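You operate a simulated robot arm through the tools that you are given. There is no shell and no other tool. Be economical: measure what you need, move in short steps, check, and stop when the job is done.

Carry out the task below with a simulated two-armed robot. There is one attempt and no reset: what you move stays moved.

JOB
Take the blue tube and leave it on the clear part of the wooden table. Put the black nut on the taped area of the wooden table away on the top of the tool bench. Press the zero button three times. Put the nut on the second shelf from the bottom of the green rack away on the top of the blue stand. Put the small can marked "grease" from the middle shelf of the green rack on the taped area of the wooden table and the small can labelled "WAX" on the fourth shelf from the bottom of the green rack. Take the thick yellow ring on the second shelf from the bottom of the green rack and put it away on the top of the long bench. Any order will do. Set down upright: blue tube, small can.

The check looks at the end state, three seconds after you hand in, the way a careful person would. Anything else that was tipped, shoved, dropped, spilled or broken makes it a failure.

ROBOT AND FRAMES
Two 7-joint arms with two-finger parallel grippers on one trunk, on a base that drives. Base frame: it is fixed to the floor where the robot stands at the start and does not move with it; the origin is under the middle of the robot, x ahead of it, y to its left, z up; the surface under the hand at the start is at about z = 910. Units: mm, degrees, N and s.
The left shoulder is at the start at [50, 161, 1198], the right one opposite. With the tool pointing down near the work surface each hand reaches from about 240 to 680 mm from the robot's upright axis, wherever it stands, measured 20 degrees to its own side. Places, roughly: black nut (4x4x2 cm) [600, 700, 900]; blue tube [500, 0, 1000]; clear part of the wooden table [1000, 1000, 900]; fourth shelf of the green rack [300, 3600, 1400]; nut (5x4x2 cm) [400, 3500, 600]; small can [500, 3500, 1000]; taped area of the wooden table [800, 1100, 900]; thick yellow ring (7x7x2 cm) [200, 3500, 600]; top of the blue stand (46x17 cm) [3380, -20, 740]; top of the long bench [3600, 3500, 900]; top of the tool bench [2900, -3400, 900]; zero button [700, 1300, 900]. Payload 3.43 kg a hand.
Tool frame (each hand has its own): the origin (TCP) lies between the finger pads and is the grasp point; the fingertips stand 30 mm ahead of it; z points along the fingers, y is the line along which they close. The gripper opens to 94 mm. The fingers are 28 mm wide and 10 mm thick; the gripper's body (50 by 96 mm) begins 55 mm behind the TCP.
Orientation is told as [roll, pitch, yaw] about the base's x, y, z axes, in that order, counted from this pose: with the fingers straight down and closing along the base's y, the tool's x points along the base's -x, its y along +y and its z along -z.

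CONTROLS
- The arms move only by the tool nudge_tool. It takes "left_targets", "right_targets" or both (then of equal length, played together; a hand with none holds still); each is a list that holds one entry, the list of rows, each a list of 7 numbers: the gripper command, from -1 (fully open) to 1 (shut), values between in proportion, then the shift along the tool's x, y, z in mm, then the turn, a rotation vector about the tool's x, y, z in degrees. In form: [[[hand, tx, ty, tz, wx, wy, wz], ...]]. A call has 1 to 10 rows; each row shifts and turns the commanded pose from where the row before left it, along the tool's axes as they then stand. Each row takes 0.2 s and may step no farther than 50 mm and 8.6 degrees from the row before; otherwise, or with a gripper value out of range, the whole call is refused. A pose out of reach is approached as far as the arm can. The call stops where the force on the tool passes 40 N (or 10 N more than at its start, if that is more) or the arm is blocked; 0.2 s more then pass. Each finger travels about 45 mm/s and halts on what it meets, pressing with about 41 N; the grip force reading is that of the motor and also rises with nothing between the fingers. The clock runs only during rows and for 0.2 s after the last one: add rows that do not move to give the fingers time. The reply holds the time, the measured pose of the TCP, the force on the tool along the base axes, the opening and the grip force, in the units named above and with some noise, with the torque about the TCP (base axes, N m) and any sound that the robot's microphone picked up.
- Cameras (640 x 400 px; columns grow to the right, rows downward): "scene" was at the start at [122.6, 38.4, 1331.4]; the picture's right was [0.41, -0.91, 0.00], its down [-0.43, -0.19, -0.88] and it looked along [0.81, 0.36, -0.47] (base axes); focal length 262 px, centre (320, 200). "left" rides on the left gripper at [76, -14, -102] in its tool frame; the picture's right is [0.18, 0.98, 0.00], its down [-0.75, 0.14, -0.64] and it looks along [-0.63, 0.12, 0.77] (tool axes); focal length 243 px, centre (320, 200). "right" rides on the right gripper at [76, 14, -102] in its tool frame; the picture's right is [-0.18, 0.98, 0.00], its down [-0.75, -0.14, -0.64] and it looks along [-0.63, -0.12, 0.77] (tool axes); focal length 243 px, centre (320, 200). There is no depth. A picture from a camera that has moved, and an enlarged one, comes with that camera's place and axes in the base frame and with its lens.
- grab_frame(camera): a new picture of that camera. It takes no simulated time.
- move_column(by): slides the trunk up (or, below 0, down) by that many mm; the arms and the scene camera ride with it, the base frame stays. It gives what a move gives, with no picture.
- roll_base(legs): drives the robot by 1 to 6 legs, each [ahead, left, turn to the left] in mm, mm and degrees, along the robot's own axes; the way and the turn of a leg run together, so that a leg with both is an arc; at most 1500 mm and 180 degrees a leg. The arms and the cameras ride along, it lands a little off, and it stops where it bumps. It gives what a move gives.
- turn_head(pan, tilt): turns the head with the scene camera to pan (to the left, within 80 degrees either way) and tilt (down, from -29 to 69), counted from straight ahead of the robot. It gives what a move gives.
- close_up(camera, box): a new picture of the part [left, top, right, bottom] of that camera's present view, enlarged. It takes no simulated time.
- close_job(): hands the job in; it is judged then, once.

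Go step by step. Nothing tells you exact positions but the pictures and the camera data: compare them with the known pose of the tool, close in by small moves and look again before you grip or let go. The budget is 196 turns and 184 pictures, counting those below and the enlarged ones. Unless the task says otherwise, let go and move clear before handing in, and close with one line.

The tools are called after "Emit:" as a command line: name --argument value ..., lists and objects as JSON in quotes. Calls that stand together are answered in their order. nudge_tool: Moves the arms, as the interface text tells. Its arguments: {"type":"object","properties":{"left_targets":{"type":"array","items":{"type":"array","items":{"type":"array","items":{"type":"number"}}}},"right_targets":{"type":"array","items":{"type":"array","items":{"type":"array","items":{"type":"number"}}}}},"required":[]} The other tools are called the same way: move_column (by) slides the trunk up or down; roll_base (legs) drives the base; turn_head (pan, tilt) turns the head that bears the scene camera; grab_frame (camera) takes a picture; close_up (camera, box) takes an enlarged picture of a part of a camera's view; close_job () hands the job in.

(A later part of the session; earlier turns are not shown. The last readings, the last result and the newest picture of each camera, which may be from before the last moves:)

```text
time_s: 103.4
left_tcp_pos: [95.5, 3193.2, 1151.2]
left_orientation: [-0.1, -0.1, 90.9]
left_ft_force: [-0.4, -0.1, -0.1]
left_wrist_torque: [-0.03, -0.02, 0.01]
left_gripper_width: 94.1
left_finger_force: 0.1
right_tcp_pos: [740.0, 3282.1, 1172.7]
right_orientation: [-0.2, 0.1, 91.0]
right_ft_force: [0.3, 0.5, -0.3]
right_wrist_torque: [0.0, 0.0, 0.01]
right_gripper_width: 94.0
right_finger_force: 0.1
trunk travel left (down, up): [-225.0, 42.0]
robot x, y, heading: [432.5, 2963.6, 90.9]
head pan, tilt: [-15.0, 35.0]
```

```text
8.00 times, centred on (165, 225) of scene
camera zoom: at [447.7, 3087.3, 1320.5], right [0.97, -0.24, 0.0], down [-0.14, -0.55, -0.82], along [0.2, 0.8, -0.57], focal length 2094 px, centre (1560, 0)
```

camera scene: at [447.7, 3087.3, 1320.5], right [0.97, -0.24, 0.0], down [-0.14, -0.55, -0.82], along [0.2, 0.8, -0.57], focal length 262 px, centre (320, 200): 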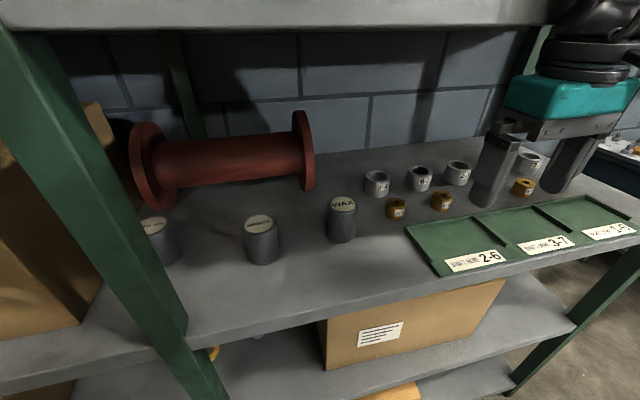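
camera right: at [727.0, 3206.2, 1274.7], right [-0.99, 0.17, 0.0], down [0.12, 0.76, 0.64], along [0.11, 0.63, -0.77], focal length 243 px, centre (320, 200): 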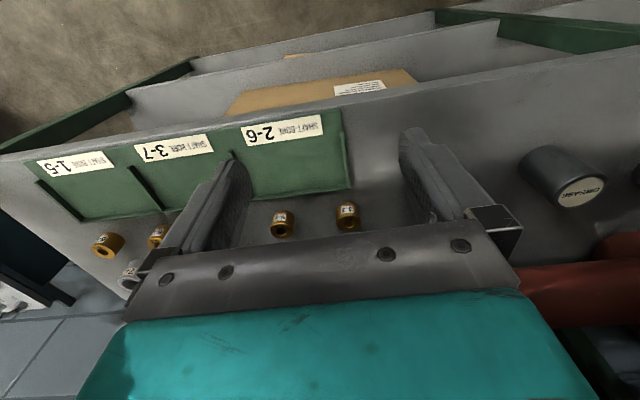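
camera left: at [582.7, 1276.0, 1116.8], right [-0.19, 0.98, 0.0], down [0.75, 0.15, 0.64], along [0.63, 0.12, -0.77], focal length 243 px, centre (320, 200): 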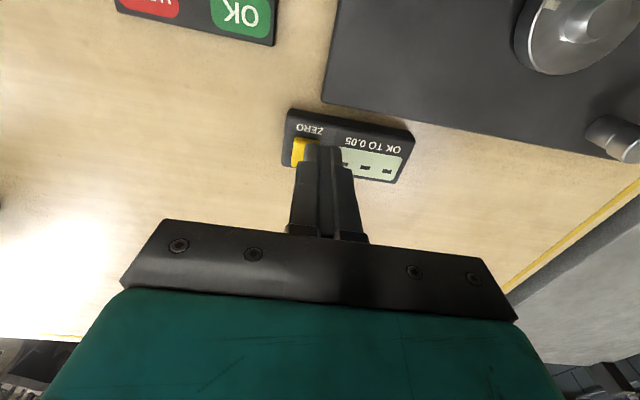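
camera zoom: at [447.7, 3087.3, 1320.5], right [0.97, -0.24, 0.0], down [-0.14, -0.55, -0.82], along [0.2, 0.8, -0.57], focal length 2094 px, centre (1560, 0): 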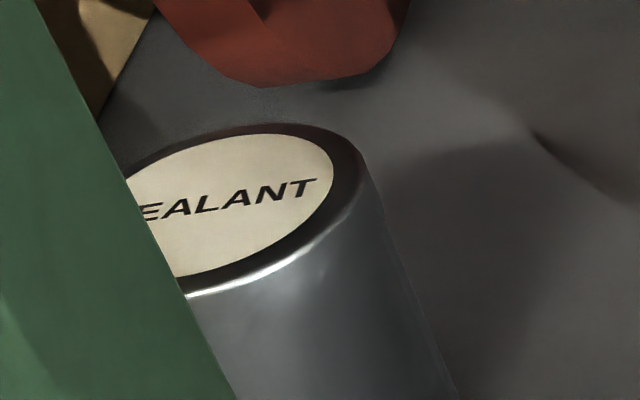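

The third is SEALANT (leave it). WAX is at about (593, 3483). I tilt the right hand 40°, shift over to x≈593 and lower before going in.

Emit:
nudge_tool --right_targets '[[[-1, 0, 0, 0, 0, -8, 0], [-1, 0, 0, 0, 0, -8, 0], [-1, 0, 0, 0, 0, -8, 0], [-1, 0, 0, 0, 0, -8, 0], [-1, 0, 0, 0, 0, -8, 0], [-1, 0, 48, 0, 0, 0, 0], [-1, 0, 48, 0, 0, 0, 0], [-1, 20, 30, 24, 0, 0, 0], [-1, 25, 16, 29, 0, 0, 0], [-1, 24, 0, 29, 0, 0, 0]]]'

Emit:
grab_frame --camera "right"

Emit:
grab_frame --camera "scene"

```text
time_s: 105.6
left_tcp_pos: [95.3, 3193.6, 1148.4]
left_orientation: [-0.1, 0.1, 90.9]
left_ft_force: [1.4, 0.8, 0.2]
left_wrist_torque: [-0.02, -0.01, 0.0]
left_gripper_width: 94.0
left_finger_force: 0.0
right_tcp_pos: [600.5, 3350.2, 1110.0]
right_orientation: [-0.3, -39.7, 91.1]
right_ft_force: [-0.2, -0.6, -0.6]
right_wrist_torque: [-0.01, 0.0, 0.02]
right_gripper_width: 94.0
right_finger_force: 0.0
right hand out of reach, approached as far as the arm can: row 5, 6, 7, 8, 9, 10
trunk travel left (down, up): [-225.0, 42.0]
robot x, y, heading: [422.5, 2965.5, 90.9]
head pan, tilt: [-15.0, 35.0]
```

```text
123 pictures are left
camera right: at [588.5, 3224.1, 1140.7], right [-0.99, 0.12, 0.11], down [0.13, 0.17, 0.98], along [0.1, 0.98, -0.19], focal length 243 px, centre (320, 200)
```

right: 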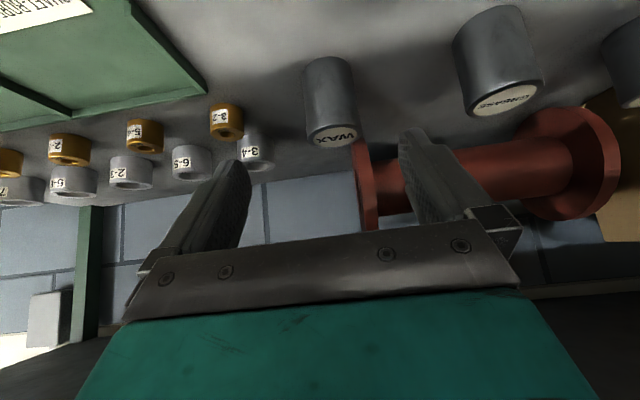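

```text
122 pictures are left
camera scene: at [447.0, 3090.0, 1320.2], right [0.97, -0.24, 0.0], down [-0.14, -0.56, -0.82], along [0.2, 0.79, -0.57], focal length 262 px, centre (320, 200)
```

scene: 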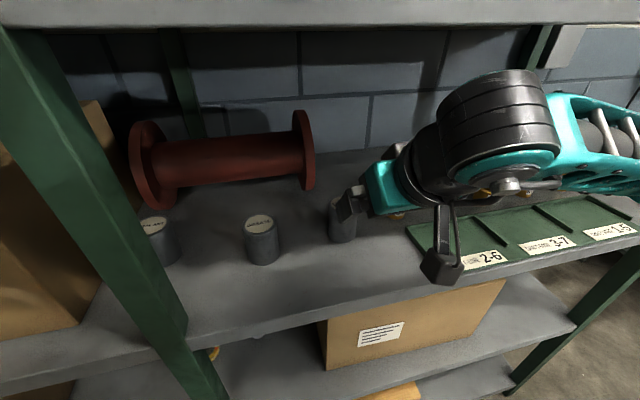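

Emit:
nudge_tool --right_targets '[[[-1, 29, 6, 34, 0, 0, 0], [-1, -30.6, 0, 25.7, 0, 0, 0], [-1, -30.6, 0, 25.7, 0, 0, 0], [-1, -30.6, 0, 25.7, 0, 0, 0], [-1, -11, 0, 9, 0, 0, 0], [-1, 0, 0, 0, 0, 0, 0]]]'

Emit:
grab_frame --camera "right"

Emit:
grab_frame --camera "scene"

```text
time_s: 107.0
left_tcp_pos: [95.2, 3193.4, 1149.6]
left_orientation: [-0.1, 0.1, 90.9]
left_ft_force: [0.8, 0.1, 0.3]
left_wrist_torque: [-0.02, 0.03, 0.02]
left_gripper_width: 94.0
left_finger_force: 0.1
right_tcp_pos: [590.1, 3489.7, 1064.0]
right_orientation: [-0.4, -39.8, 91.3]
right_ft_force: [-0.1, 1.1, -0.1]
right_wrist_torque: [0.01, 0.02, 0.01]
right_gripper_width: 94.1
right_finger_force: 0.0
right hand out of reach, approached as far as the arm can: row 1
trunk travel left (down, up): [-225.0, 42.0]
robot x, y, heading: [425.2, 2960.5, 90.9]
head pan, tilt: [-15.0, 35.0]
```

```text
121 pictures are left
camera right: at [578.9, 3366.1, 1093.5], right [-0.99, 0.12, 0.11], down [0.13, 0.17, 0.98], along [0.1, 0.98, -0.18], focal length 243 px, centre (320, 200)
```

right: 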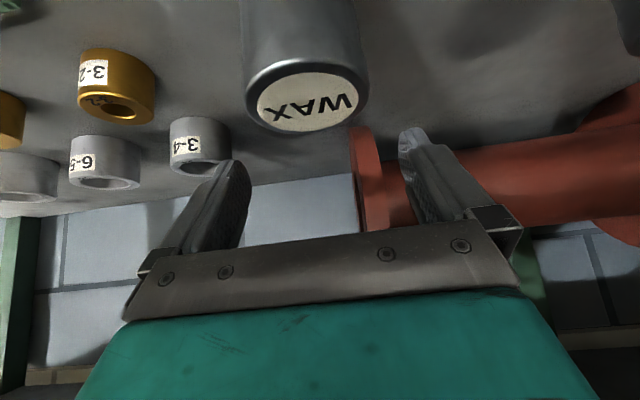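

```text
120 pictures are left
camera scene: at [446.7, 3089.8, 1320.2], right [0.97, -0.24, 0.0], down [-0.14, -0.56, -0.82], along [0.2, 0.79, -0.57], focal length 262 px, centre (320, 200)
```

scene: 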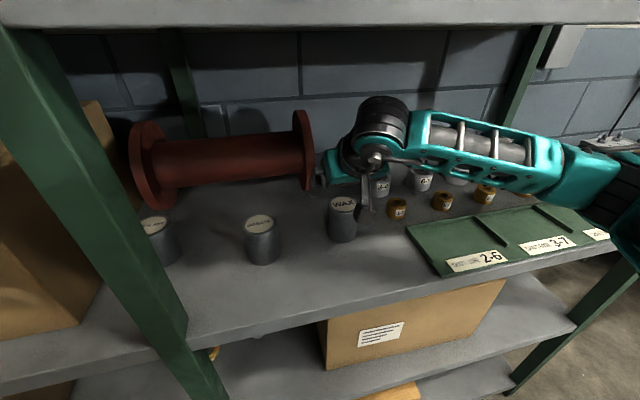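

WAX is centred between the fingers; I lower and grip.

Emit:
nudge_tool --right_targets '[[[-1, 28, 0, 21, 0, 0, 0], [-1, 23, 0, 27.5, 0, 0, 0], [-1, 0, 0, 0, 0, 0, 0]]]'

Emit:
grab_frame --camera "right"

```text
time_s: 107.8
left_tcp_pos: [95.5, 3193.5, 1150.0]
left_orientation: [0.0, 0.0, 90.9]
left_ft_force: [-0.5, 0.4, -0.1]
left_wrist_torque: [-0.02, -0.02, -0.01]
left_gripper_width: 94.2
left_finger_force: 0.0
right_tcp_pos: [590.4, 3483.3, 990.5]
right_orientation: [-0.4, -39.9, 91.2]
right_ft_force: [0.7, 1.1, -0.1]
right_wrist_torque: [-0.01, -0.01, 0.0]
right_gripper_width: 93.9
right_finger_force: 0.1
trunk travel left (down, up): [-225.0, 42.0]
robot x, y, heading: [428.9, 2965.0, 91.0]
head pan, tilt: [-15.0, 35.0]
```

```text
119 pictures are left
camera right: at [577.9, 3357.8, 1020.8], right [-0.99, 0.12, 0.11], down [0.13, 0.17, 0.98], along [0.1, 0.98, -0.18], focal length 243 px, centre (320, 200)
```

right: 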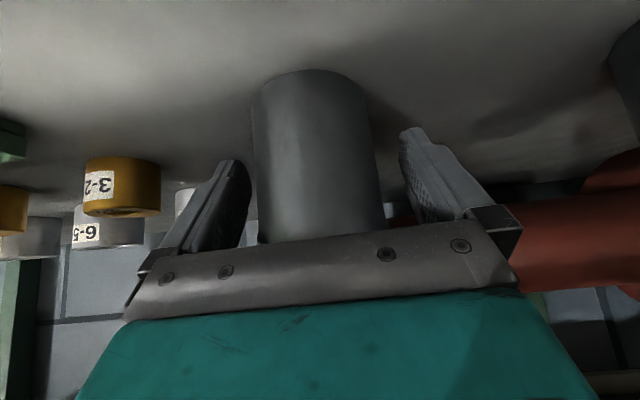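

Emit:
nudge_tool --right_targets '[[[1, 0, 0, 0, 0, 0, 0], [1, 0, 0, 0, 0, 0, 0], [1, 0, 0, 0, 0, 0, 0], [1, 0, 0, 0, 0, 0, 0], [1, -16, 0, -19, 0, 0, 0], [1, -20, 0, -24, 0, 0, 0], [1, 0, 0, 0, 0, 0, 0]]]'

Emit:
grab_frame --camera "right"

Emit:
roll_base --legs '[[-290, 0, -1]]'

Emit:
move_column --by 42

Emit:
turn_head --pan 5 --tilt 0

Emit:
grab_frame --camera "scene"

```text
time_s: 109.4
left_tcp_pos: [95.9, 3194.0, 1149.3]
left_orientation: [0.0, 0.0, 90.8]
left_ft_force: [-0.1, 1.2, -0.1]
left_wrist_torque: [0.02, -0.02, 0.01]
left_gripper_width: 94.2
left_finger_force: 0.0
right_tcp_pos: [588.0, 3480.7, 1047.8]
right_orientation: [-0.3, -39.7, 91.3]
right_ft_force: [0.2, -0.4, -2.2]
right_wrist_torque: [0.04, 0.02, 0.0]
right_gripper_width: 62.7
right_finger_force: 41.2
trunk travel left (down, up): [-225.0, 42.0]
robot x, y, heading: [424.4, 2965.5, 91.2]
head pan, tilt: [-15.0, 35.0]
```

```text
118 pictures are left
camera right: at [577.8, 3355.9, 1078.1], right [-0.99, 0.12, 0.11], down [0.13, 0.17, 0.98], along [0.1, 0.98, -0.19], focal length 243 px, centre (320, 200)
```

right: 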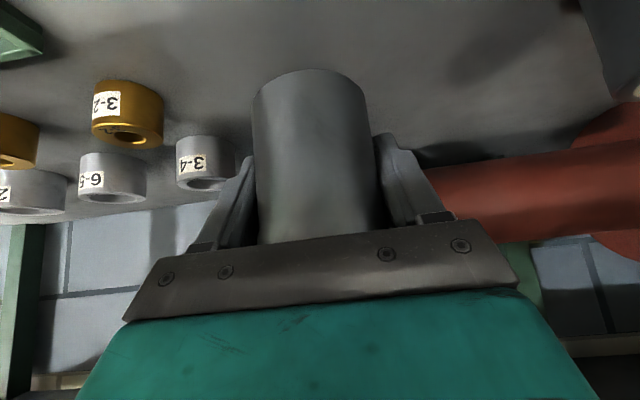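

```text
time_s: 111.4
left_tcp_pos: [101.4, 2906.1, 1150.3]
left_orientation: [0.1, 0.0, 89.8]
left_ft_force: [0.8, 0.5, -0.1]
left_wrist_torque: [-0.03, -0.02, 0.02]
left_gripper_width: 94.3
left_finger_force: 0.1
right_tcp_pos: [601.7, 3183.6, 1049.7]
right_orientation: [-0.3, -39.8, 90.1]
right_ft_force: [0.6, 0.1, -2.3]
right_wrist_torque: [0.04, 0.03, -0.01]
right_gripper_width: 62.8
right_finger_force: 41.0
trunk travel left (down, up): [-225.0, 42.0]
robot x, y, heading: [428.8, 2669.0, 89.7]
head pan, tilt: [-15.0, 35.0]
```

```text
time_s: 112.2
left_tcp_pos: [102.0, 2906.8, 1191.0]
left_orientation: [0.0, 0.2, 89.8]
left_ft_force: [0.4, 0.7, 0.0]
left_wrist_torque: [0.0, -0.01, 0.01]
left_gripper_width: 94.0
left_finger_force: 0.1
right_tcp_pos: [601.4, 3183.4, 1089.2]
right_orientation: [-0.4, -39.7, 90.2]
right_ft_force: [0.1, -0.4, -1.8]
right_wrist_torque: [0.02, -0.02, -0.02]
right_gripper_width: 62.8
right_finger_force: 41.3
trunk travel left (down, up): [-267.0, 0.0]
robot x, y, heading: [429.6, 2671.0, 90.2]
head pan, tilt: [-15.0, 35.0]
```

```text
time_s: 113.2
left_tcp_pos: [101.6, 2906.7, 1191.2]
left_orientation: [0.0, 0.1, 89.8]
left_ft_force: [0.7, -0.1, 0.2]
left_wrist_torque: [-0.04, 0.01, 0.02]
left_gripper_width: 94.5
left_finger_force: 0.1
right_tcp_pos: [601.5, 3184.2, 1090.5]
right_orientation: [-0.4, -39.7, 90.2]
right_ft_force: [-0.4, 1.0, -2.4]
right_wrist_torque: [0.0, 0.03, 0.0]
right_gripper_width: 62.9
right_finger_force: 41.3
trunk travel left (down, up): [-267.0, 0.0]
robot x, y, heading: [427.8, 2669.8, 90.2]
head pan, tilt: [5.0, 0.0]
```

```text
117 pictures are left
camera scene: at [420.6, 2800.3, 1417.9], right [1.0, 0.08, 0.0], down [0.0, 0.0, -1.0], along [-0.08, 1.0, 0.0], focal length 262 px, centre (320, 200)
```

scene: 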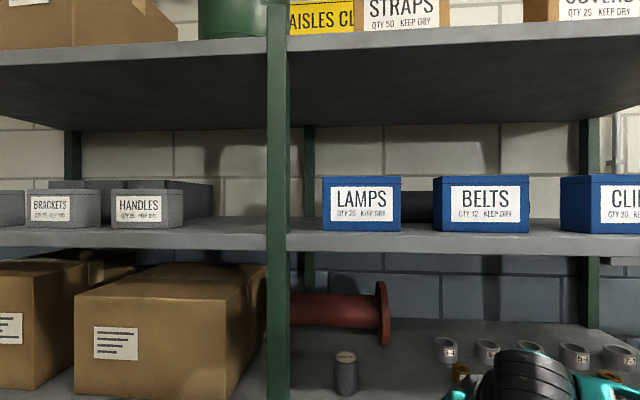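

WAX is held upright (62.8 mm). A free gap on the fourth shelf lies left of the post between HANDLES and the post, about x 100–280. I raise the hand to z≈1440 and drive left to line up with x≈190.

Emit:
nudge_tool --right_targets '[[[1, -31, 0, -37, 0, 0, 0], [1, -31, 0, -37, 0, 0, 0], [1, -31, 0, -37, 0, 0, 0], [1, -31, 0, -37, 0, 0, 0], [1, -31, 0, -37, 0, 0, 0], [1, -31, 0, -37, 0, 0, 0], [1, -31, 0, -37, 0, 0, 0], [1, -10, 0, -12, 0, 0, 0], [1, 0, 0, 0, 0, 0, 0]]]'

Emit:
roll_base --legs '[[0, 412, 0]]'

Emit:
grab_frame --camera "scene"

Emit:
grab_frame --camera "right"

```text
time_s: 115.2
left_tcp_pos: [101.8, 2905.7, 1190.8]
left_orientation: [-0.1, 0.1, 89.8]
left_ft_force: [-0.5, -0.1, -0.5]
left_wrist_torque: [-0.02, -0.02, -0.03]
left_gripper_width: 94.1
left_finger_force: 0.1
right_tcp_pos: [598.2, 3187.0, 1447.1]
right_orientation: [-0.4, -39.7, 90.1]
right_ft_force: [-0.6, -0.2, -1.8]
right_wrist_torque: [0.0, 0.0, 0.01]
right_gripper_width: 62.7
right_finger_force: 41.5
trunk travel left (down, up): [-267.0, 0.0]
robot x, y, heading: [428.3, 2671.0, 90.0]
head pan, tilt: [5.0, 0.0]
```

```text
time_s: 119.3
left_tcp_pos: [-302.7, 2909.7, 1190.7]
left_orientation: [0.1, 0.1, 89.6]
left_ft_force: [0.2, -0.3, 0.3]
left_wrist_torque: [0.03, 0.01, 0.03]
left_gripper_width: 94.0
left_finger_force: 0.1
right_tcp_pos: [195.5, 3186.7, 1446.3]
right_orientation: [-0.4, -39.9, 90.0]
right_ft_force: [-1.0, 0.2, -1.7]
right_wrist_torque: [0.0, -0.01, 0.01]
right_gripper_width: 62.6
right_finger_force: 40.7
trunk travel left (down, up): [-267.0, 0.0]
robot x, y, heading: [22.0, 2671.2, 89.5]
head pan, tilt: [5.0, 0.0]
```

```text
116 pictures are left
camera scene: at [16.3, 2802.0, 1418.0], right [1.0, 0.08, 0.0], down [0.0, 0.0, -1.0], along [-0.08, 1.0, 0.0], focal length 262 px, centre (320, 200)
```

scene: 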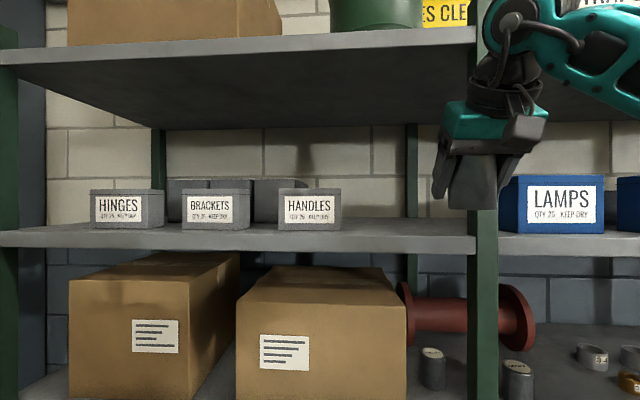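

```text
115 pictures are left
camera right: at [181.0, 3063.3, 1477.1], right [-0.98, 0.15, 0.11], down [0.14, 0.17, 0.98], along [0.12, 0.97, -0.19], focal length 243 px, centre (320, 200)
```

right: 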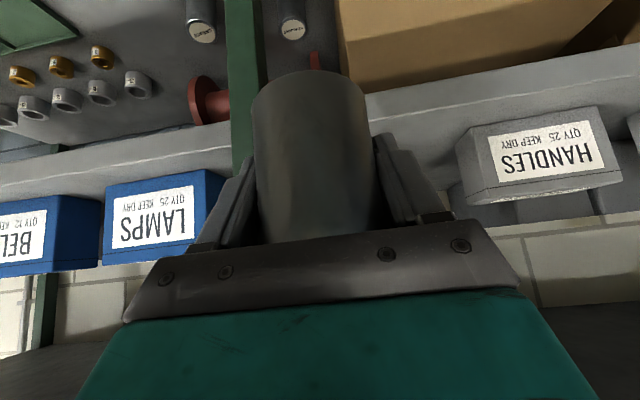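

The gap is even wider (x 20–274, HANDLES front at y≈3438). I shift 30 mm left and drive in.

Emit:
nudge_tool --right_targets '[[[1, 0, 30, 0, 0, 0, 0], [1, 0, 0, 0, 0, 0, 0]]]'

Emit:
roll_base --legs '[[205, 0, 0.5]]'

Emit:
turn_head --pan -25 --tilt 5

Emit:
grab_frame --camera "scene"

Emit:
grab_frame --camera "right"

```text
time_s: 120.0
left_tcp_pos: [-300.9, 2910.1, 1190.9]
left_orientation: [0.0, 0.2, 89.6]
left_ft_force: [-0.1, -0.5, 0.9]
left_wrist_torque: [-0.03, 0.0, 0.0]
left_gripper_width: 94.1
left_finger_force: 0.2
right_tcp_pos: [168.3, 3188.7, 1447.2]
right_orientation: [-0.3, -39.7, 89.9]
right_ft_force: [0.4, -0.5, -2.7]
right_wrist_torque: [0.04, 0.04, 0.02]
right_gripper_width: 62.8
right_finger_force: 41.3
trunk travel left (down, up): [-267.0, 0.0]
robot x, y, heading: [22.7, 2669.7, 89.4]
head pan, tilt: [5.0, 0.0]
```

```text
time_s: 121.6
left_tcp_pos: [-303.7, 3113.0, 1190.5]
left_orientation: [0.0, 0.2, 90.0]
left_ft_force: [0.9, -0.3, 0.0]
left_wrist_torque: [0.0, 0.02, -0.01]
left_gripper_width: 94.2
left_finger_force: 0.1
right_tcp_pos: [163.4, 3395.0, 1446.5]
right_orientation: [-0.4, -39.7, 90.4]
right_ft_force: [-0.7, 0.0, -1.8]
right_wrist_torque: [0.01, 0.01, -0.04]
right_gripper_width: 63.1
right_finger_force: 41.6
trunk travel left (down, up): [-267.0, 0.0]
robot x, y, heading: [19.1, 2877.5, 89.8]
head pan, tilt: [5.0, 0.0]
```

```text
time_s: 122.5
left_tcp_pos: [-304.0, 3111.1, 1191.0]
left_orientation: [0.0, 0.1, 90.0]
left_ft_force: [0.8, 0.7, 0.1]
left_wrist_torque: [-0.01, -0.02, 0.02]
left_gripper_width: 93.9
left_finger_force: 0.1
right_tcp_pos: [163.6, 3393.4, 1446.8]
right_orientation: [-0.4, -39.5, 90.4]
right_ft_force: [0.3, 0.4, -2.5]
right_wrist_torque: [0.01, 0.01, 0.0]
right_gripper_width: 62.9
right_finger_force: 40.9
trunk travel left (down, up): [-267.0, 0.0]
robot x, y, heading: [20.2, 2873.8, 90.2]
head pan, tilt: [-25.0, 5.0]
```

```text
114 pictures are left
camera scene: at [62.6, 3000.1, 1410.1], right [0.91, -0.42, 0.0], down [-0.04, -0.08, -1.0], along [0.42, 0.9, -0.09], focal length 262 px, centre (320, 200)
```

scene: 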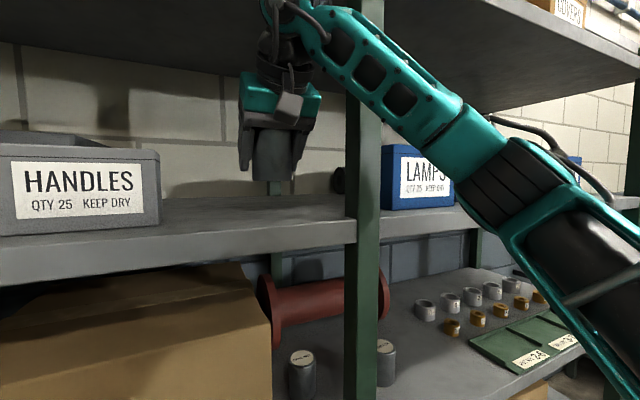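

```text
113 pictures are left
camera right: at [149.5, 3268.8, 1476.8], right [-0.98, 0.14, 0.11], down [0.14, 0.17, 0.98], along [0.12, 0.98, -0.19], focal length 243 px, centre (320, 200)
```

right: 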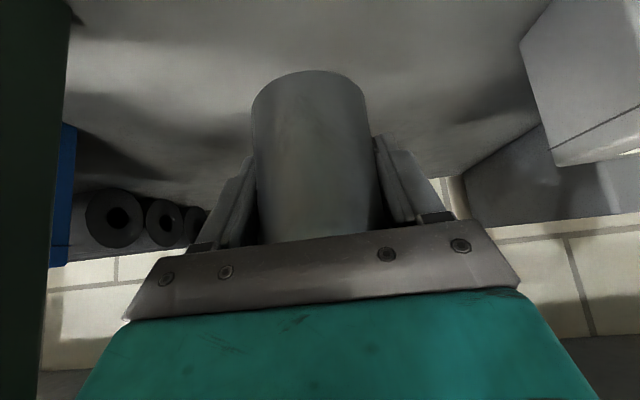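

Well over the shelf with clear surroundings. I lower it slowly.

Emit:
nudge_tool --right_targets '[[[1, 13, 0, 15.3, 0, 0, 0], [1, 12.9, 0, 15.3, 0, 0, 0], [1, 1.3, 0, 1.5, 0, 0, 0], [1, 1.3, 0, 1.5, 0, 0, 0], [1, 0, 0, 0, 0, 0, 0]]]'

Emit:
close_up --camera "scene" --box '[200, 130, 360, 230]'

```text
time_s: 123.7
left_tcp_pos: [-303.4, 3110.2, 1190.2]
left_orientation: [0.0, 0.1, 89.9]
left_ft_force: [0.1, 0.6, 0.3]
left_wrist_torque: [-0.03, 0.0, 0.03]
left_gripper_width: 93.7
left_finger_force: 0.1
right_tcp_pos: [163.6, 3392.0, 1403.6]
right_orientation: [-0.5, -39.7, 90.4]
right_ft_force: [0.3, -0.5, -2.9]
right_wrist_torque: [0.02, 0.01, 0.02]
right_gripper_width: 62.9
right_finger_force: 41.0
trunk travel left (down, up): [-267.0, 0.0]
robot x, y, heading: [27.0, 2877.5, 90.2]
head pan, tilt: [-25.0, 5.0]
```

```text
4.00 times, centred on (280, 180) of scene
camera zoom: at [62.7, 2999.9, 1410.1], right [0.91, -0.42, 0.0], down [-0.04, -0.08, -1.0], along [0.42, 0.9, -0.09], focal length 1047 px, centre (480, 280)
```

zoom: 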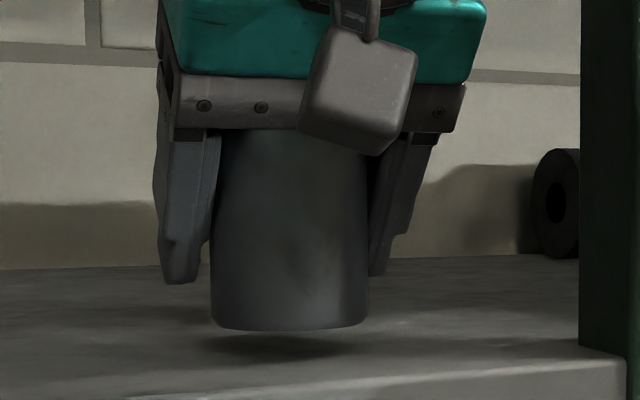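

Emit:
nudge_tool --right_targets '[[[1, 2.6, 0, 3, 0, 0, 0], [1, 1.3, 0, 1.5, 0, 0, 0], [1, 1.3, 0, 1.5, 0, 0, 0], [1, 0, 0, 0, 0, 0, 0]]]'

Emit:
close_up --camera "scene" --box '[200, 130, 360, 230]'

```text
time_s: 124.7
left_tcp_pos: [-302.5, 3111.3, 1192.0]
left_orientation: [0.0, 0.0, 90.1]
left_ft_force: [-0.1, 0.1, -0.3]
left_wrist_torque: [0.05, -0.04, 0.0]
left_gripper_width: 94.0
left_finger_force: 0.1
right_tcp_pos: [164.0, 3391.6, 1395.5]
right_orientation: [-0.4, -39.7, 90.4]
right_ft_force: [0.3, -0.5, -2.7]
right_wrist_torque: [0.01, 0.03, -0.03]
right_gripper_width: 63.1
right_finger_force: 40.6
trunk travel left (down, up): [-267.0, 0.0]
robot x, y, heading: [26.5, 2876.3, 90.2]
head pan, tilt: [-25.0, 5.0]
```

```text
4.00 times, centred on (280, 180) of scene
camera zoom: at [62.7, 2999.9, 1410.1], right [0.91, -0.42, 0.0], down [-0.04, -0.08, -1.0], along [0.42, 0.9, -0.09], focal length 1047 px, centre (480, 280)
```

zoom: 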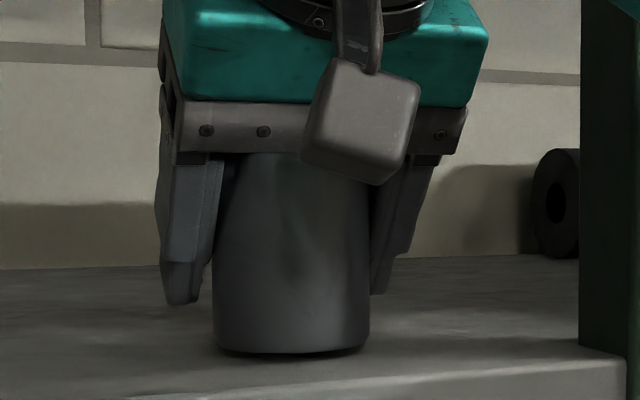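

Emit:
nudge_tool --right_targets '[[[1, 0.65, 0, 0.77, 0, 0, 0], [1, 0.65, 0, 0.77, 0, 0, 0], [1, 0.65, 0, 0.77, 0, 0, 0], [1, 0, 0, 0, 0, 0, 0]]]'

```text
time_s: 125.7
left_tcp_pos: [-303.0, 3112.0, 1191.8]
left_orientation: [0.0, 0.1, 90.0]
left_ft_force: [-0.9, 1.0, -0.3]
left_wrist_torque: [-0.01, 0.02, 0.02]
left_gripper_width: 94.0
left_finger_force: 0.1
right_tcp_pos: [163.6, 3393.0, 1391.9]
right_orientation: [-0.5, -39.7, 90.4]
right_ft_force: [-0.7, 0.3, -2.6]
right_wrist_torque: [-0.01, -0.03, -0.01]
right_gripper_width: 62.7
right_finger_force: 40.7
trunk travel left (down, up): [-267.0, 0.0]
robot x, y, heading: [22.4, 2875.7, 90.1]
head pan, tilt: [-25.0, 5.0]
```

Emit:
nudge_tool --right_targets '[[[1, 0.65, 0, 0.77, 0, 0, 0], [1, 0.65, 0, 0.77, 0, 0, 0], [1, 0.65, 0, 0.77, 0, 0, 0], [1, 0, 0, 0, 0, 0, 0]]]'

Emit:
close_up --camera "scene" --box '[200, 130, 360, 230]'

```text
time_s: 126.7
left_tcp_pos: [-303.8, 3111.4, 1190.9]
left_orientation: [0.0, 0.0, 90.1]
left_ft_force: [-1.0, 0.8, -1.8]
left_wrist_torque: [0.01, -0.01, -0.02]
left_gripper_width: 94.1
left_finger_force: 0.0
right_tcp_pos: [164.6, 3393.4, 1391.9]
right_orientation: [-0.2, -40.0, 90.1]
right_ft_force: [1.7, 6.6, 18.4]
right_wrist_torque: [-0.4, -0.09, 0.02]
right_gripper_width: 63.0
right_finger_force: 41.4
trunk travel left (down, up): [-267.0, 0.0]
robot x, y, heading: [21.9, 2876.2, 89.8]
head pan, tilt: [-25.0, 5.0]
```

```text
4.00 times, centred on (280, 180) of scene
camera zoom: at [62.4, 2999.6, 1410.4], right [0.91, -0.42, 0.0], down [-0.04, -0.08, -1.0], along [0.42, 0.9, -0.09], focal length 1047 px, centre (480, 280)
```

zoom: 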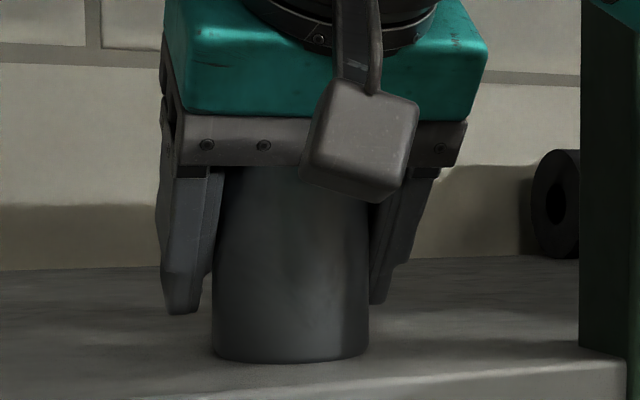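

Contact. I relieve slightly, open, and withdraw along the tool axis.

Emit:
nudge_tool --right_targets '[[[1, -0.6, 0, -0.7, 0, 0, 0], [-1, 0, 0, 0, 0, 0, 0], [-1, 0, 0, 0, 0, 0, 0], [-1, 0, 0, 0, 0, 0, 0], [-1, 0, 0, -30, 0, 0, 0], [-1, 0, 0, -40, 0, 0, 0], [-1, 0, 0, -40, 0, 0, 0], [-1, 0, 0, 0, 0, 0, 0]]]'

Emit:
grab_frame --camera "scene"

```text
time_s: 128.5
left_tcp_pos: [-304.4, 3112.0, 1191.8]
left_orientation: [0.0, 0.2, 90.1]
left_ft_force: [1.1, -0.2, 0.0]
left_wrist_torque: [0.0, 0.0, 0.02]
left_gripper_width: 94.0
left_finger_force: 0.0
right_tcp_pos: [165.3, 3323.2, 1473.6]
right_orientation: [-0.3, -39.7, 90.4]
right_ft_force: [-0.4, -0.9, 0.2]
right_wrist_torque: [-0.01, 0.0, -0.01]
right_gripper_width: 93.9
right_finger_force: 0.0
trunk travel left (down, up): [-267.0, 0.0]
robot x, y, heading: [26.2, 2879.6, 90.0]
head pan, tilt: [-25.0, 5.0]
```

```text
109 pictures are left
camera scene: at [62.8, 3000.3, 1410.0], right [0.91, -0.42, 0.0], down [-0.04, -0.08, -1.0], along [0.42, 0.9, -0.09], focal length 262 px, centre (320, 200)
```

scene: 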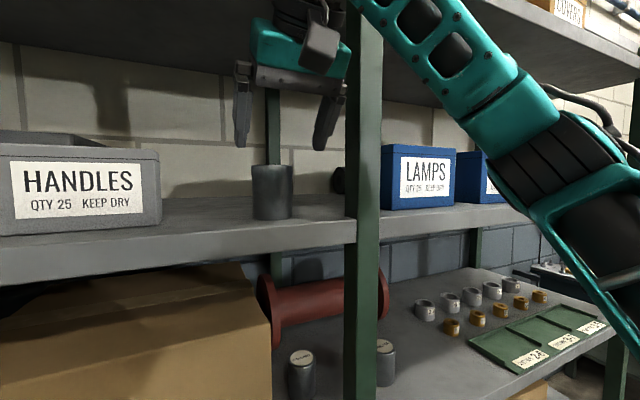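

WAX stands on the fourth shelf. Next I take ring (left) and nut (right) from the second shelf: back off, go to x≈300, and lower the trunk.

Emit:
roll_base --legs '[[-330, 0, 0], [0, -275, 0]]'

Emit:
move_column --by -267

Emit:
turn_head --pan 0 --tilt 15

Emit:
grab_frame --camera "scene"

```text
time_s: 133.3
left_tcp_pos: [-31.8, 2782.3, 1191.5]
left_orientation: [0.1, 0.1, 89.8]
left_ft_force: [0.5, -0.5, -0.5]
left_wrist_torque: [0.0, -0.02, -0.01]
left_gripper_width: 93.5
left_finger_force: 0.0
right_tcp_pos: [437.1, 2990.7, 1473.5]
right_orientation: [-0.3, -39.8, 90.1]
right_ft_force: [0.5, -1.1, 0.0]
right_wrist_torque: [-0.02, -0.02, -0.02]
right_gripper_width: 94.0
right_finger_force: 0.0
trunk travel left (down, up): [-267.0, 0.0]
robot x, y, heading: [295.1, 2543.7, 89.6]
head pan, tilt: [-25.0, 5.0]
```

```text
time_s: 136.0
left_tcp_pos: [-32.3, 2781.1, 924.9]
left_orientation: [0.1, 0.0, 89.7]
left_ft_force: [0.5, 0.7, 0.8]
left_wrist_torque: [-0.01, 0.02, 0.0]
left_gripper_width: 94.0
left_finger_force: 0.0
right_tcp_pos: [436.6, 2989.6, 1205.8]
right_orientation: [-0.5, -39.8, 90.1]
right_ft_force: [-0.5, -0.8, -0.5]
right_wrist_torque: [-0.02, -0.03, -0.02]
right_gripper_width: 94.0
right_finger_force: 0.1
trunk travel left (down, up): [0.0, 267.0]
robot x, y, heading: [291.4, 2540.7, 89.6]
head pan, tilt: [-25.0, 5.0]
```

```text
time_s: 136.9
left_tcp_pos: [-31.5, 2782.0, 924.9]
left_orientation: [-0.1, 0.1, 89.6]
left_ft_force: [0.4, 0.2, -0.1]
left_wrist_torque: [0.01, -0.01, 0.01]
left_gripper_width: 93.9
left_finger_force: 0.1
right_tcp_pos: [436.7, 2989.5, 1206.5]
right_orientation: [-0.4, -39.8, 90.1]
right_ft_force: [0.2, 0.9, 0.2]
right_wrist_torque: [0.04, 0.02, -0.02]
right_gripper_width: 93.9
right_finger_force: 0.1
trunk travel left (down, up): [0.0, 267.0]
robot x, y, heading: [296.0, 2543.9, 90.0]
head pan, tilt: [0.0, 15.0]
```

```text
108 pictures are left
camera scene: at [294.4, 2677.5, 1127.2], right [1.0, -0.01, 0.0], down [0.0, -0.26, -0.97], along [0.01, 0.97, -0.26], focal length 262 px, centre (320, 200)
```

scene: 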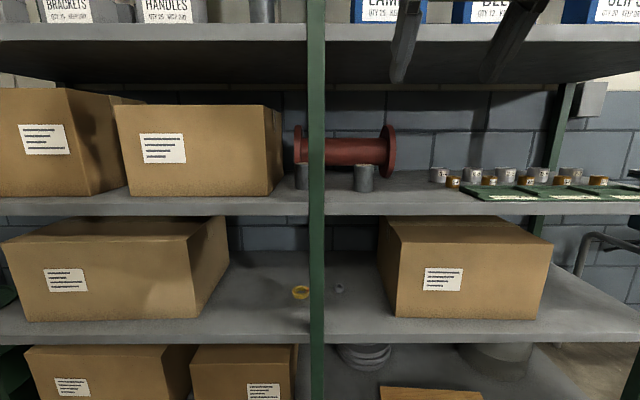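

I have a good view: ring at about (231, 3512), nut at about (375, 3540), post between x 274–320. I lower both hands in front of the rack to z≈640 on either side of the post.

Emit:
nudge_tool --left_targets '[[[-1, -20, -28, 35.6, 0, 0, 0], [-1, -20, -28, 35.6, 0, 0, 0], [-1, -20, -28, 35.6, 0, 0, 0], [-1, -20, -28, 35.6, 0, 0, 0], [-1, -20, -28, 35.6, 0, 0, 0], [-1, -20, -28, 35.6, 0, 0, 0], [-1, -20, -28, 35.6, 0, 0, 0], [-1, -20, -28, 35.6, 0, 0, 0]]]' --right_targets '[[[-1, 33.3, 0, 33.6, 0, 0, 0], [-1, 33.3, 0, 33.6, 0, 0, 0], [-1, 33.3, 0, 33.6, 0, 0, 0], [-1, 33.3, 0, 33.6, 0, 0, 0], [-1, 33.3, 0, 33.6, 0, 0, 0], [-1, 33.3, 0, 33.6, 0, 0, 0], [-1, 33.3, 0, 33.6, 0, 0, 0], [-1, 33.3, 0, 33.6, 0, 0, 0]]]'

Emit:
nudge_tool --left_targets '[[[-1, 0, 0, 0, 0, 0, 6], [-1, 0, 0, 0, 0, 0, 6], [-1, 0, 0, 0, 0, -8, 0], [-1, 0, 0, 0, 0, -8, 0], [-1, 0, 0, 0, 0, -8, 0], [-1, 0, 0, 0, 0, -8, 0], [-1, 0, 0, 0, 0, -8, 0]]]' --right_targets '[[[-1, 33.3, 0, 33.6, 0, 0, 0], [-1, 33.3, 0, 33.6, 0, 0, 0], [-1, 33.3, 0, 33.6, 0, 0, 0], [-1, 33.3, 0, 33.6, 0, 0, 0], [-1, 0, 0, 0, -3.2, 0, -3.8], [-1, 0, 0, 0, -3.2, 0, -3.8], [-1, 0, 0, 0, 0, 0, 0]]]'

Emit:
grab_frame --camera "scene"

```text
time_s: 138.7
left_tcp_pos: [137.5, 2912.3, 693.5]
left_orientation: [-0.1, 0.0, 89.7]
left_ft_force: [0.0, -1.1, 0.0]
left_wrist_torque: [0.01, 0.02, -0.04]
left_gripper_width: 94.1
left_finger_force: 0.1
left hand out of reach, approached as far as the arm can: row 7, 8
right_tcp_pos: [434.8, 2956.5, 831.0]
right_orientation: [-0.2, -39.8, 90.0]
right_ft_force: [0.3, -0.1, -0.6]
right_wrist_torque: [0.01, -0.01, 0.0]
right_gripper_width: 93.7
right_finger_force: 0.1
trunk travel left (down, up): [0.0, 267.0]
robot x, y, heading: [294.3, 2544.8, 89.7]
head pan, tilt: [0.0, 15.0]
```

```text
time_s: 140.3
left_tcp_pos: [133.1, 2916.2, 699.0]
left_orientation: [-0.2, -39.9, 77.7]
left_ft_force: [-0.7, -0.5, 0.2]
left_wrist_torque: [0.0, 0.03, 0.0]
left_gripper_width: 94.4
left_finger_force: 0.2
left hand out of reach, approached as far as the arm can: row 7
right_tcp_pos: [450.4, 2950.5, 649.7]
right_orientation: [-0.7, -38.7, 99.9]
right_ft_force: [-0.2, -0.3, 0.2]
right_wrist_torque: [0.0, 0.02, 0.01]
right_gripper_width: 94.3
right_finger_force: 0.0
right hand out of reach, approached as far as the arm can: row 6
trunk travel left (down, up): [0.0, 267.0]
robot x, y, heading: [292.7, 2543.2, 89.8]
head pan, tilt: [0.0, 15.0]
```

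```text
107 pictures are left
camera scene: at [294.3, 2677.4, 1127.2], right [1.0, 0.0, 0.0], down [0.0, -0.26, -0.97], along [0.0, 0.97, -0.26], focal length 262 px, centre (320, 200)
```

scene: 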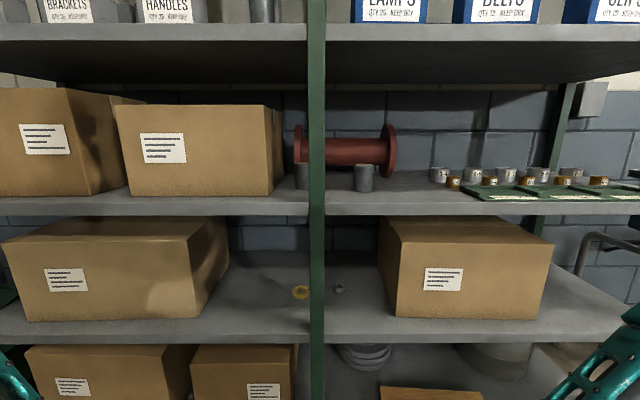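

Both hands clear the post. I drive in 300 mm and check.

Emit:
roll_base --legs '[[300, 0, 0.2]]'

Emit:
turn_head --pan 0 --tilt 40

Emit:
grab_frame --camera "scene"

Emit:
grab_frame --camera "left"

Emit:
grab_frame --camera "right"

```text
time_s: 142.3
left_tcp_pos: [132.7, 3217.3, 697.7]
left_orientation: [-0.1, -40.0, 77.9]
left_ft_force: [-0.6, -0.1, 1.3]
left_wrist_torque: [0.01, 0.0, -0.03]
left_gripper_width: 94.1
left_finger_force: 0.0
right_tcp_pos: [449.7, 3253.1, 650.5]
right_orientation: [-0.7, -38.8, 100.1]
right_ft_force: [0.0, -0.7, 0.3]
right_wrist_torque: [0.02, 0.01, -0.05]
right_gripper_width: 94.0
right_finger_force: 0.1
trunk travel left (down, up): [0.0, 267.0]
robot x, y, heading: [292.9, 2845.4, 90.0]
head pan, tilt: [0.0, 15.0]
```

```text
time_s: 143.2
left_tcp_pos: [133.1, 3216.8, 698.5]
left_orientation: [-0.1, -39.9, 77.8]
left_ft_force: [1.1, -0.3, 0.3]
left_wrist_torque: [0.01, -0.03, 0.01]
left_gripper_width: 94.1
left_finger_force: 0.1
right_tcp_pos: [451.0, 3252.1, 648.9]
right_orientation: [-0.8, -38.9, 100.3]
right_ft_force: [0.4, -0.6, -0.1]
right_wrist_torque: [-0.01, 0.03, 0.04]
right_gripper_width: 93.7
right_finger_force: 0.0
trunk travel left (down, up): [0.0, 267.0]
robot x, y, heading: [295.2, 2846.5, 90.1]
head pan, tilt: [0.0, 40.0]
```

```text
106 pictures are left
camera scene: at [294.7, 2970.9, 1087.7], right [1.0, 0.0, 0.0], down [0.0, -0.64, -0.77], along [0.0, 0.77, -0.64], focal length 262 px, centre (320, 200)
```

scene: 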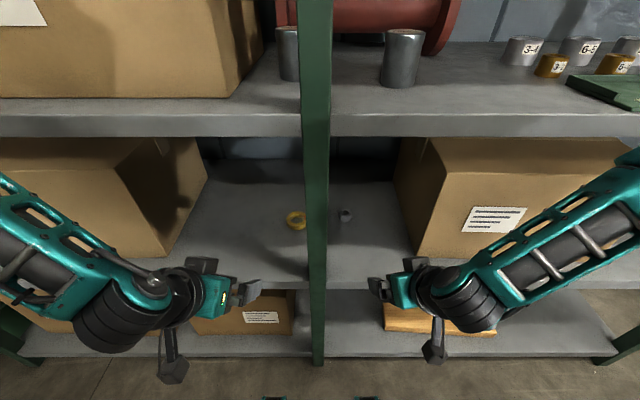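

```text
105 pictures are left
camera left: at [121.5, 3094.5, 727.2], right [-0.99, 0.07, -0.12], down [-0.1, 0.19, 0.98], along [0.09, 0.98, -0.18], focal length 243 px, centre (320, 200)
```

left: 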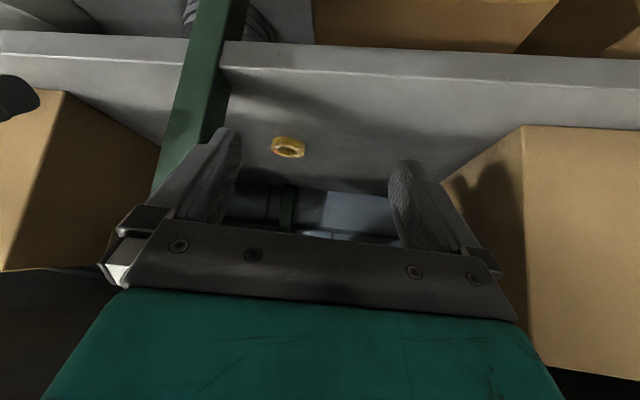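

```text
104 pictures are left
camera right: at [457.3, 3128.0, 682.3], right [-0.99, -0.02, 0.1], down [0.1, 0.2, 0.97], along [-0.04, 0.98, -0.2], focal length 243 px, centre (320, 200)
```

right: 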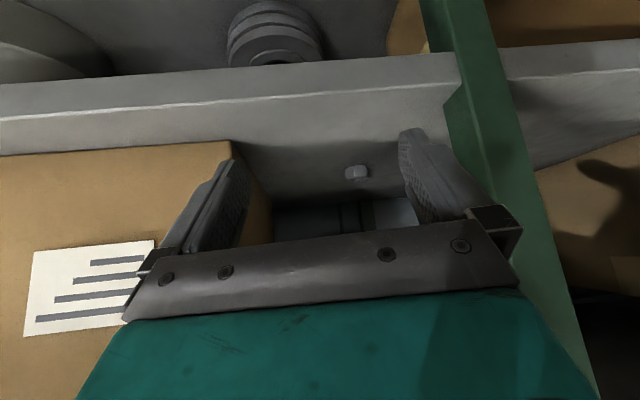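

Emit:
roll_base --legs '[[108, 0, 0]]'

Emit:
nudge_tool --left_targets '[[[-1, -23, -5, 34, 0, 0, 0], [-1, -23, -10, 34, 0, 0, 0], [-1, -30.6, -10, 25.7, 0, 0, 0], [-1, -30.6, -15, 25.7, 0, 0, 0], [-1, -15, -15, 12.8, 0, 0, 0], [-1, 0, 0, 0, 0, 0, 0]]]'

Emit:
grab_frame --camera "left"

Emit:
grab_frame --camera "scene"

```text
time_s: 144.4
left_tcp_pos: [132.5, 3328.0, 698.0]
left_orientation: [-0.1, -39.8, 78.0]
left_ft_force: [-0.3, 0.0, 0.4]
left_wrist_torque: [0.02, -0.01, -0.02]
left_gripper_width: 94.0
left_finger_force: 0.1
right_tcp_pos: [449.6, 3362.4, 650.3]
right_orientation: [-0.8, -38.8, 100.4]
right_ft_force: [-0.1, -0.8, 0.0]
right_wrist_torque: [0.0, -0.02, 0.02]
right_gripper_width: 93.8
right_finger_force: 0.1
trunk travel left (down, up): [0.0, 267.0]
robot x, y, heading: [295.4, 2953.5, 90.3]
head pan, tilt: [0.0, 40.0]
```

```text
time_s: 145.7
left_tcp_pos: [162.4, 3381.3, 699.6]
left_orientation: [-3.0, -30.5, 73.8]
left_ft_force: [0.0, -0.2, -0.1]
left_wrist_torque: [0.0, 0.01, 0.01]
left_gripper_width: 93.8
left_finger_force: 0.1
left hand out of reach, approached as far as the arm can: row 1, 2, 3, 4, 5
right_tcp_pos: [444.6, 3359.3, 654.2]
right_orientation: [-1.0, -38.9, 100.9]
right_ft_force: [-0.6, -0.7, -0.1]
right_wrist_torque: [0.0, -0.05, 0.03]
right_gripper_width: 94.1
right_finger_force: 0.0
trunk travel left (down, up): [0.0, 267.0]
robot x, y, heading: [294.6, 2951.7, 90.8]
head pan, tilt: [0.0, 40.0]
stopped in row 6 (left hand): the arm was blocked; the commanded pose is now the measured one
```

```text
103 pictures are left
camera left: at [139.2, 3266.3, 749.5], right [-0.98, 0.15, -0.14], down [-0.08, 0.36, 0.93], along [0.18, 0.92, -0.34], focal length 243 px, centre (320, 200)
```

left: 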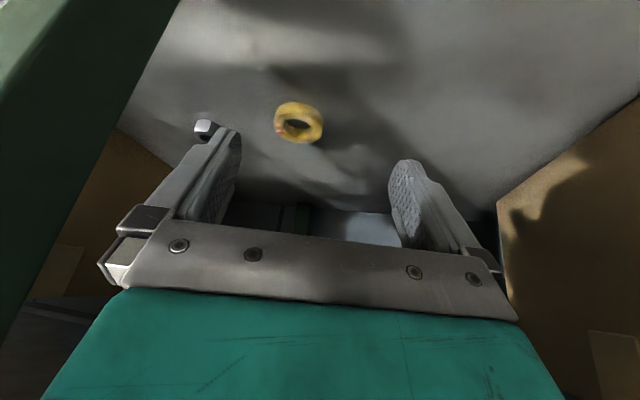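

```text
102 pictures are left
camera scene: at [290.2, 3074.8, 1089.6], right [1.0, 0.01, 0.0], down [0.01, -0.64, -0.77], along [0.0, 0.77, -0.64], focal length 262 px, centre (320, 200)
```

scene: 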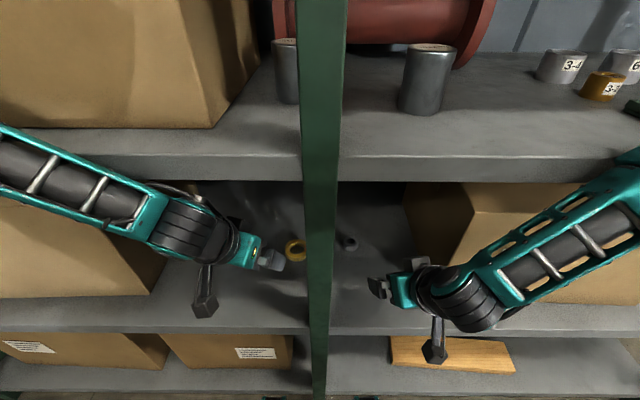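

The left forearm met the shelf edge because the arm was folded too close; nothing moved. I back off so the arms can reach in stretched and low instead.

Emit:
roll_base --legs '[[-180, 0, -0.6]]'

Emit:
turn_head --pan 0 --tilt 30

Emit:
grab_frame --camera "scene"

```text
time_s: 147.2
left_tcp_pos: [170.7, 3208.0, 701.1]
left_orientation: [-2.8, -31.1, 73.1]
left_ft_force: [0.6, 0.1, -0.8]
left_wrist_torque: [0.0, -0.02, 0.03]
left_gripper_width: 94.1
left_finger_force: 0.0
right_tcp_pos: [450.4, 3177.8, 650.6]
right_orientation: [-0.8, -38.8, 100.0]
right_ft_force: [0.3, -0.2, 0.3]
right_wrist_torque: [-0.01, 0.0, 0.0]
right_gripper_width: 94.1
right_finger_force: 0.0
trunk travel left (down, up): [0.0, 267.0]
robot x, y, heading: [295.2, 2772.4, 89.7]
head pan, tilt: [0.0, 40.0]
```

```text
time_s: 147.9
left_tcp_pos: [172.4, 3207.8, 700.2]
left_orientation: [-2.9, -31.1, 73.2]
left_ft_force: [-0.7, -0.4, 0.7]
left_wrist_torque: [0.0, -0.04, -0.02]
left_gripper_width: 93.8
left_finger_force: 0.1
right_tcp_pos: [451.0, 3179.2, 650.1]
right_orientation: [-0.7, -38.8, 100.0]
right_ft_force: [-0.5, -0.3, -0.5]
right_wrist_torque: [-0.04, 0.0, 0.01]
right_gripper_width: 94.1
right_finger_force: 0.0
trunk travel left (down, up): [0.0, 267.0]
robot x, y, heading: [293.6, 2770.5, 89.6]
head pan, tilt: [0.0, 30.0]
```

```text
101 pictures are left
camera scene: at [294.7, 2901.9, 1102.9], right [1.0, 0.0, 0.0], down [0.0, -0.5, -0.87], along [0.0, 0.87, -0.5], focal length 262 px, centre (320, 200)
```

scene: 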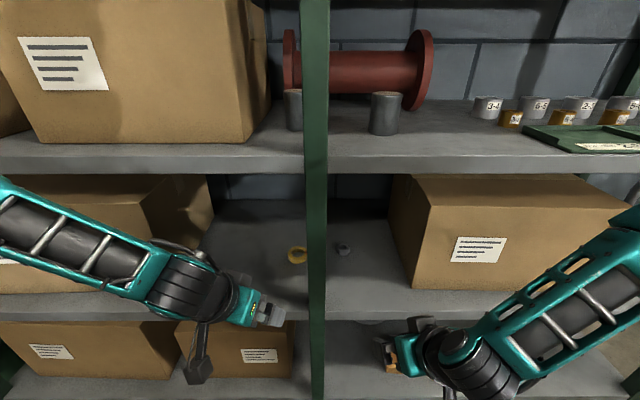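

Emit:
nudge_tool --left_targets '[[[-1, 0, 0, 0, 0, -4.5, 0], [-1, 0, 0, 0, 0, -4.5, 0], [-1, -23, 6.7, 32.3, 0, 0, 0], [-1, -23, 6.7, 32.3, 0, 0, 0], [-1, -23, 6.7, 32.3, 0, 0, 0], [-1, -23, 6.7, 32.3, 0, 0, 0], [-1, -23, 6.7, 32.3, 0, 0, 0], [-1, -23, 6.7, 32.3, 0, 0, 0], [-1, 0, 0, 0, 0, 0, 0]]]'

Emit:
grab_frame --camera "left"

Emit:
grab_frame --camera "scene"

```text
time_s: 149.9
left_tcp_pos: [111.2, 3365.0, 744.5]
left_orientation: [-3.2, -40.1, 73.7]
left_ft_force: [-0.2, 0.5, 0.6]
left_wrist_torque: [-0.01, 0.0, 0.01]
left_gripper_width: 94.0
left_finger_force: 0.1
left hand out of reach, approached as far as the arm can: row 1, 3, 4, 5, 6, 7, 8
right_tcp_pos: [451.2, 3178.1, 650.9]
right_orientation: [-0.7, -38.8, 100.0]
right_ft_force: [-0.4, 1.0, -0.2]
right_wrist_torque: [-0.02, -0.03, -0.04]
right_gripper_width: 94.2
right_finger_force: 0.1
trunk travel left (down, up): [0.0, 267.0]
robot x, y, heading: [294.3, 2766.2, 89.8]
head pan, tilt: [0.0, 30.0]
```

```text
100 pictures are left
camera left: at [85.6, 3243.5, 773.3], right [-0.97, 0.17, -0.16], down [-0.12, 0.21, 0.97], along [0.2, 0.96, -0.18], focal length 243 px, centre (320, 200)
```

left: 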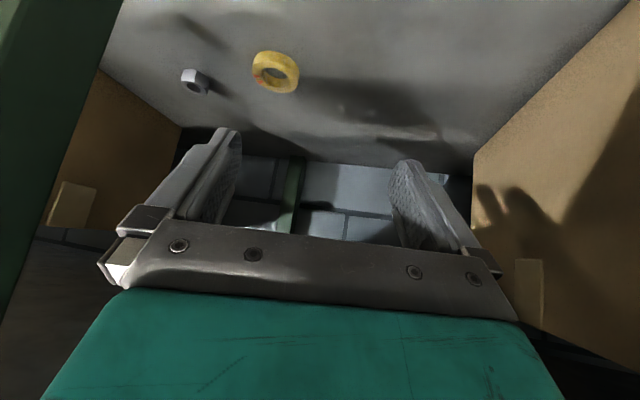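

```text
99 pictures are left
camera scene: at [294.7, 2901.9, 1103.0], right [1.0, 0.0, 0.0], down [0.0, -0.5, -0.87], along [0.0, 0.87, -0.5], focal length 262 px, centre (320, 200)
```

scene: 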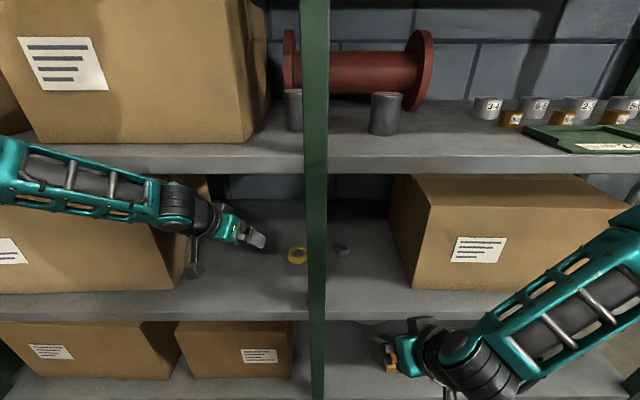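

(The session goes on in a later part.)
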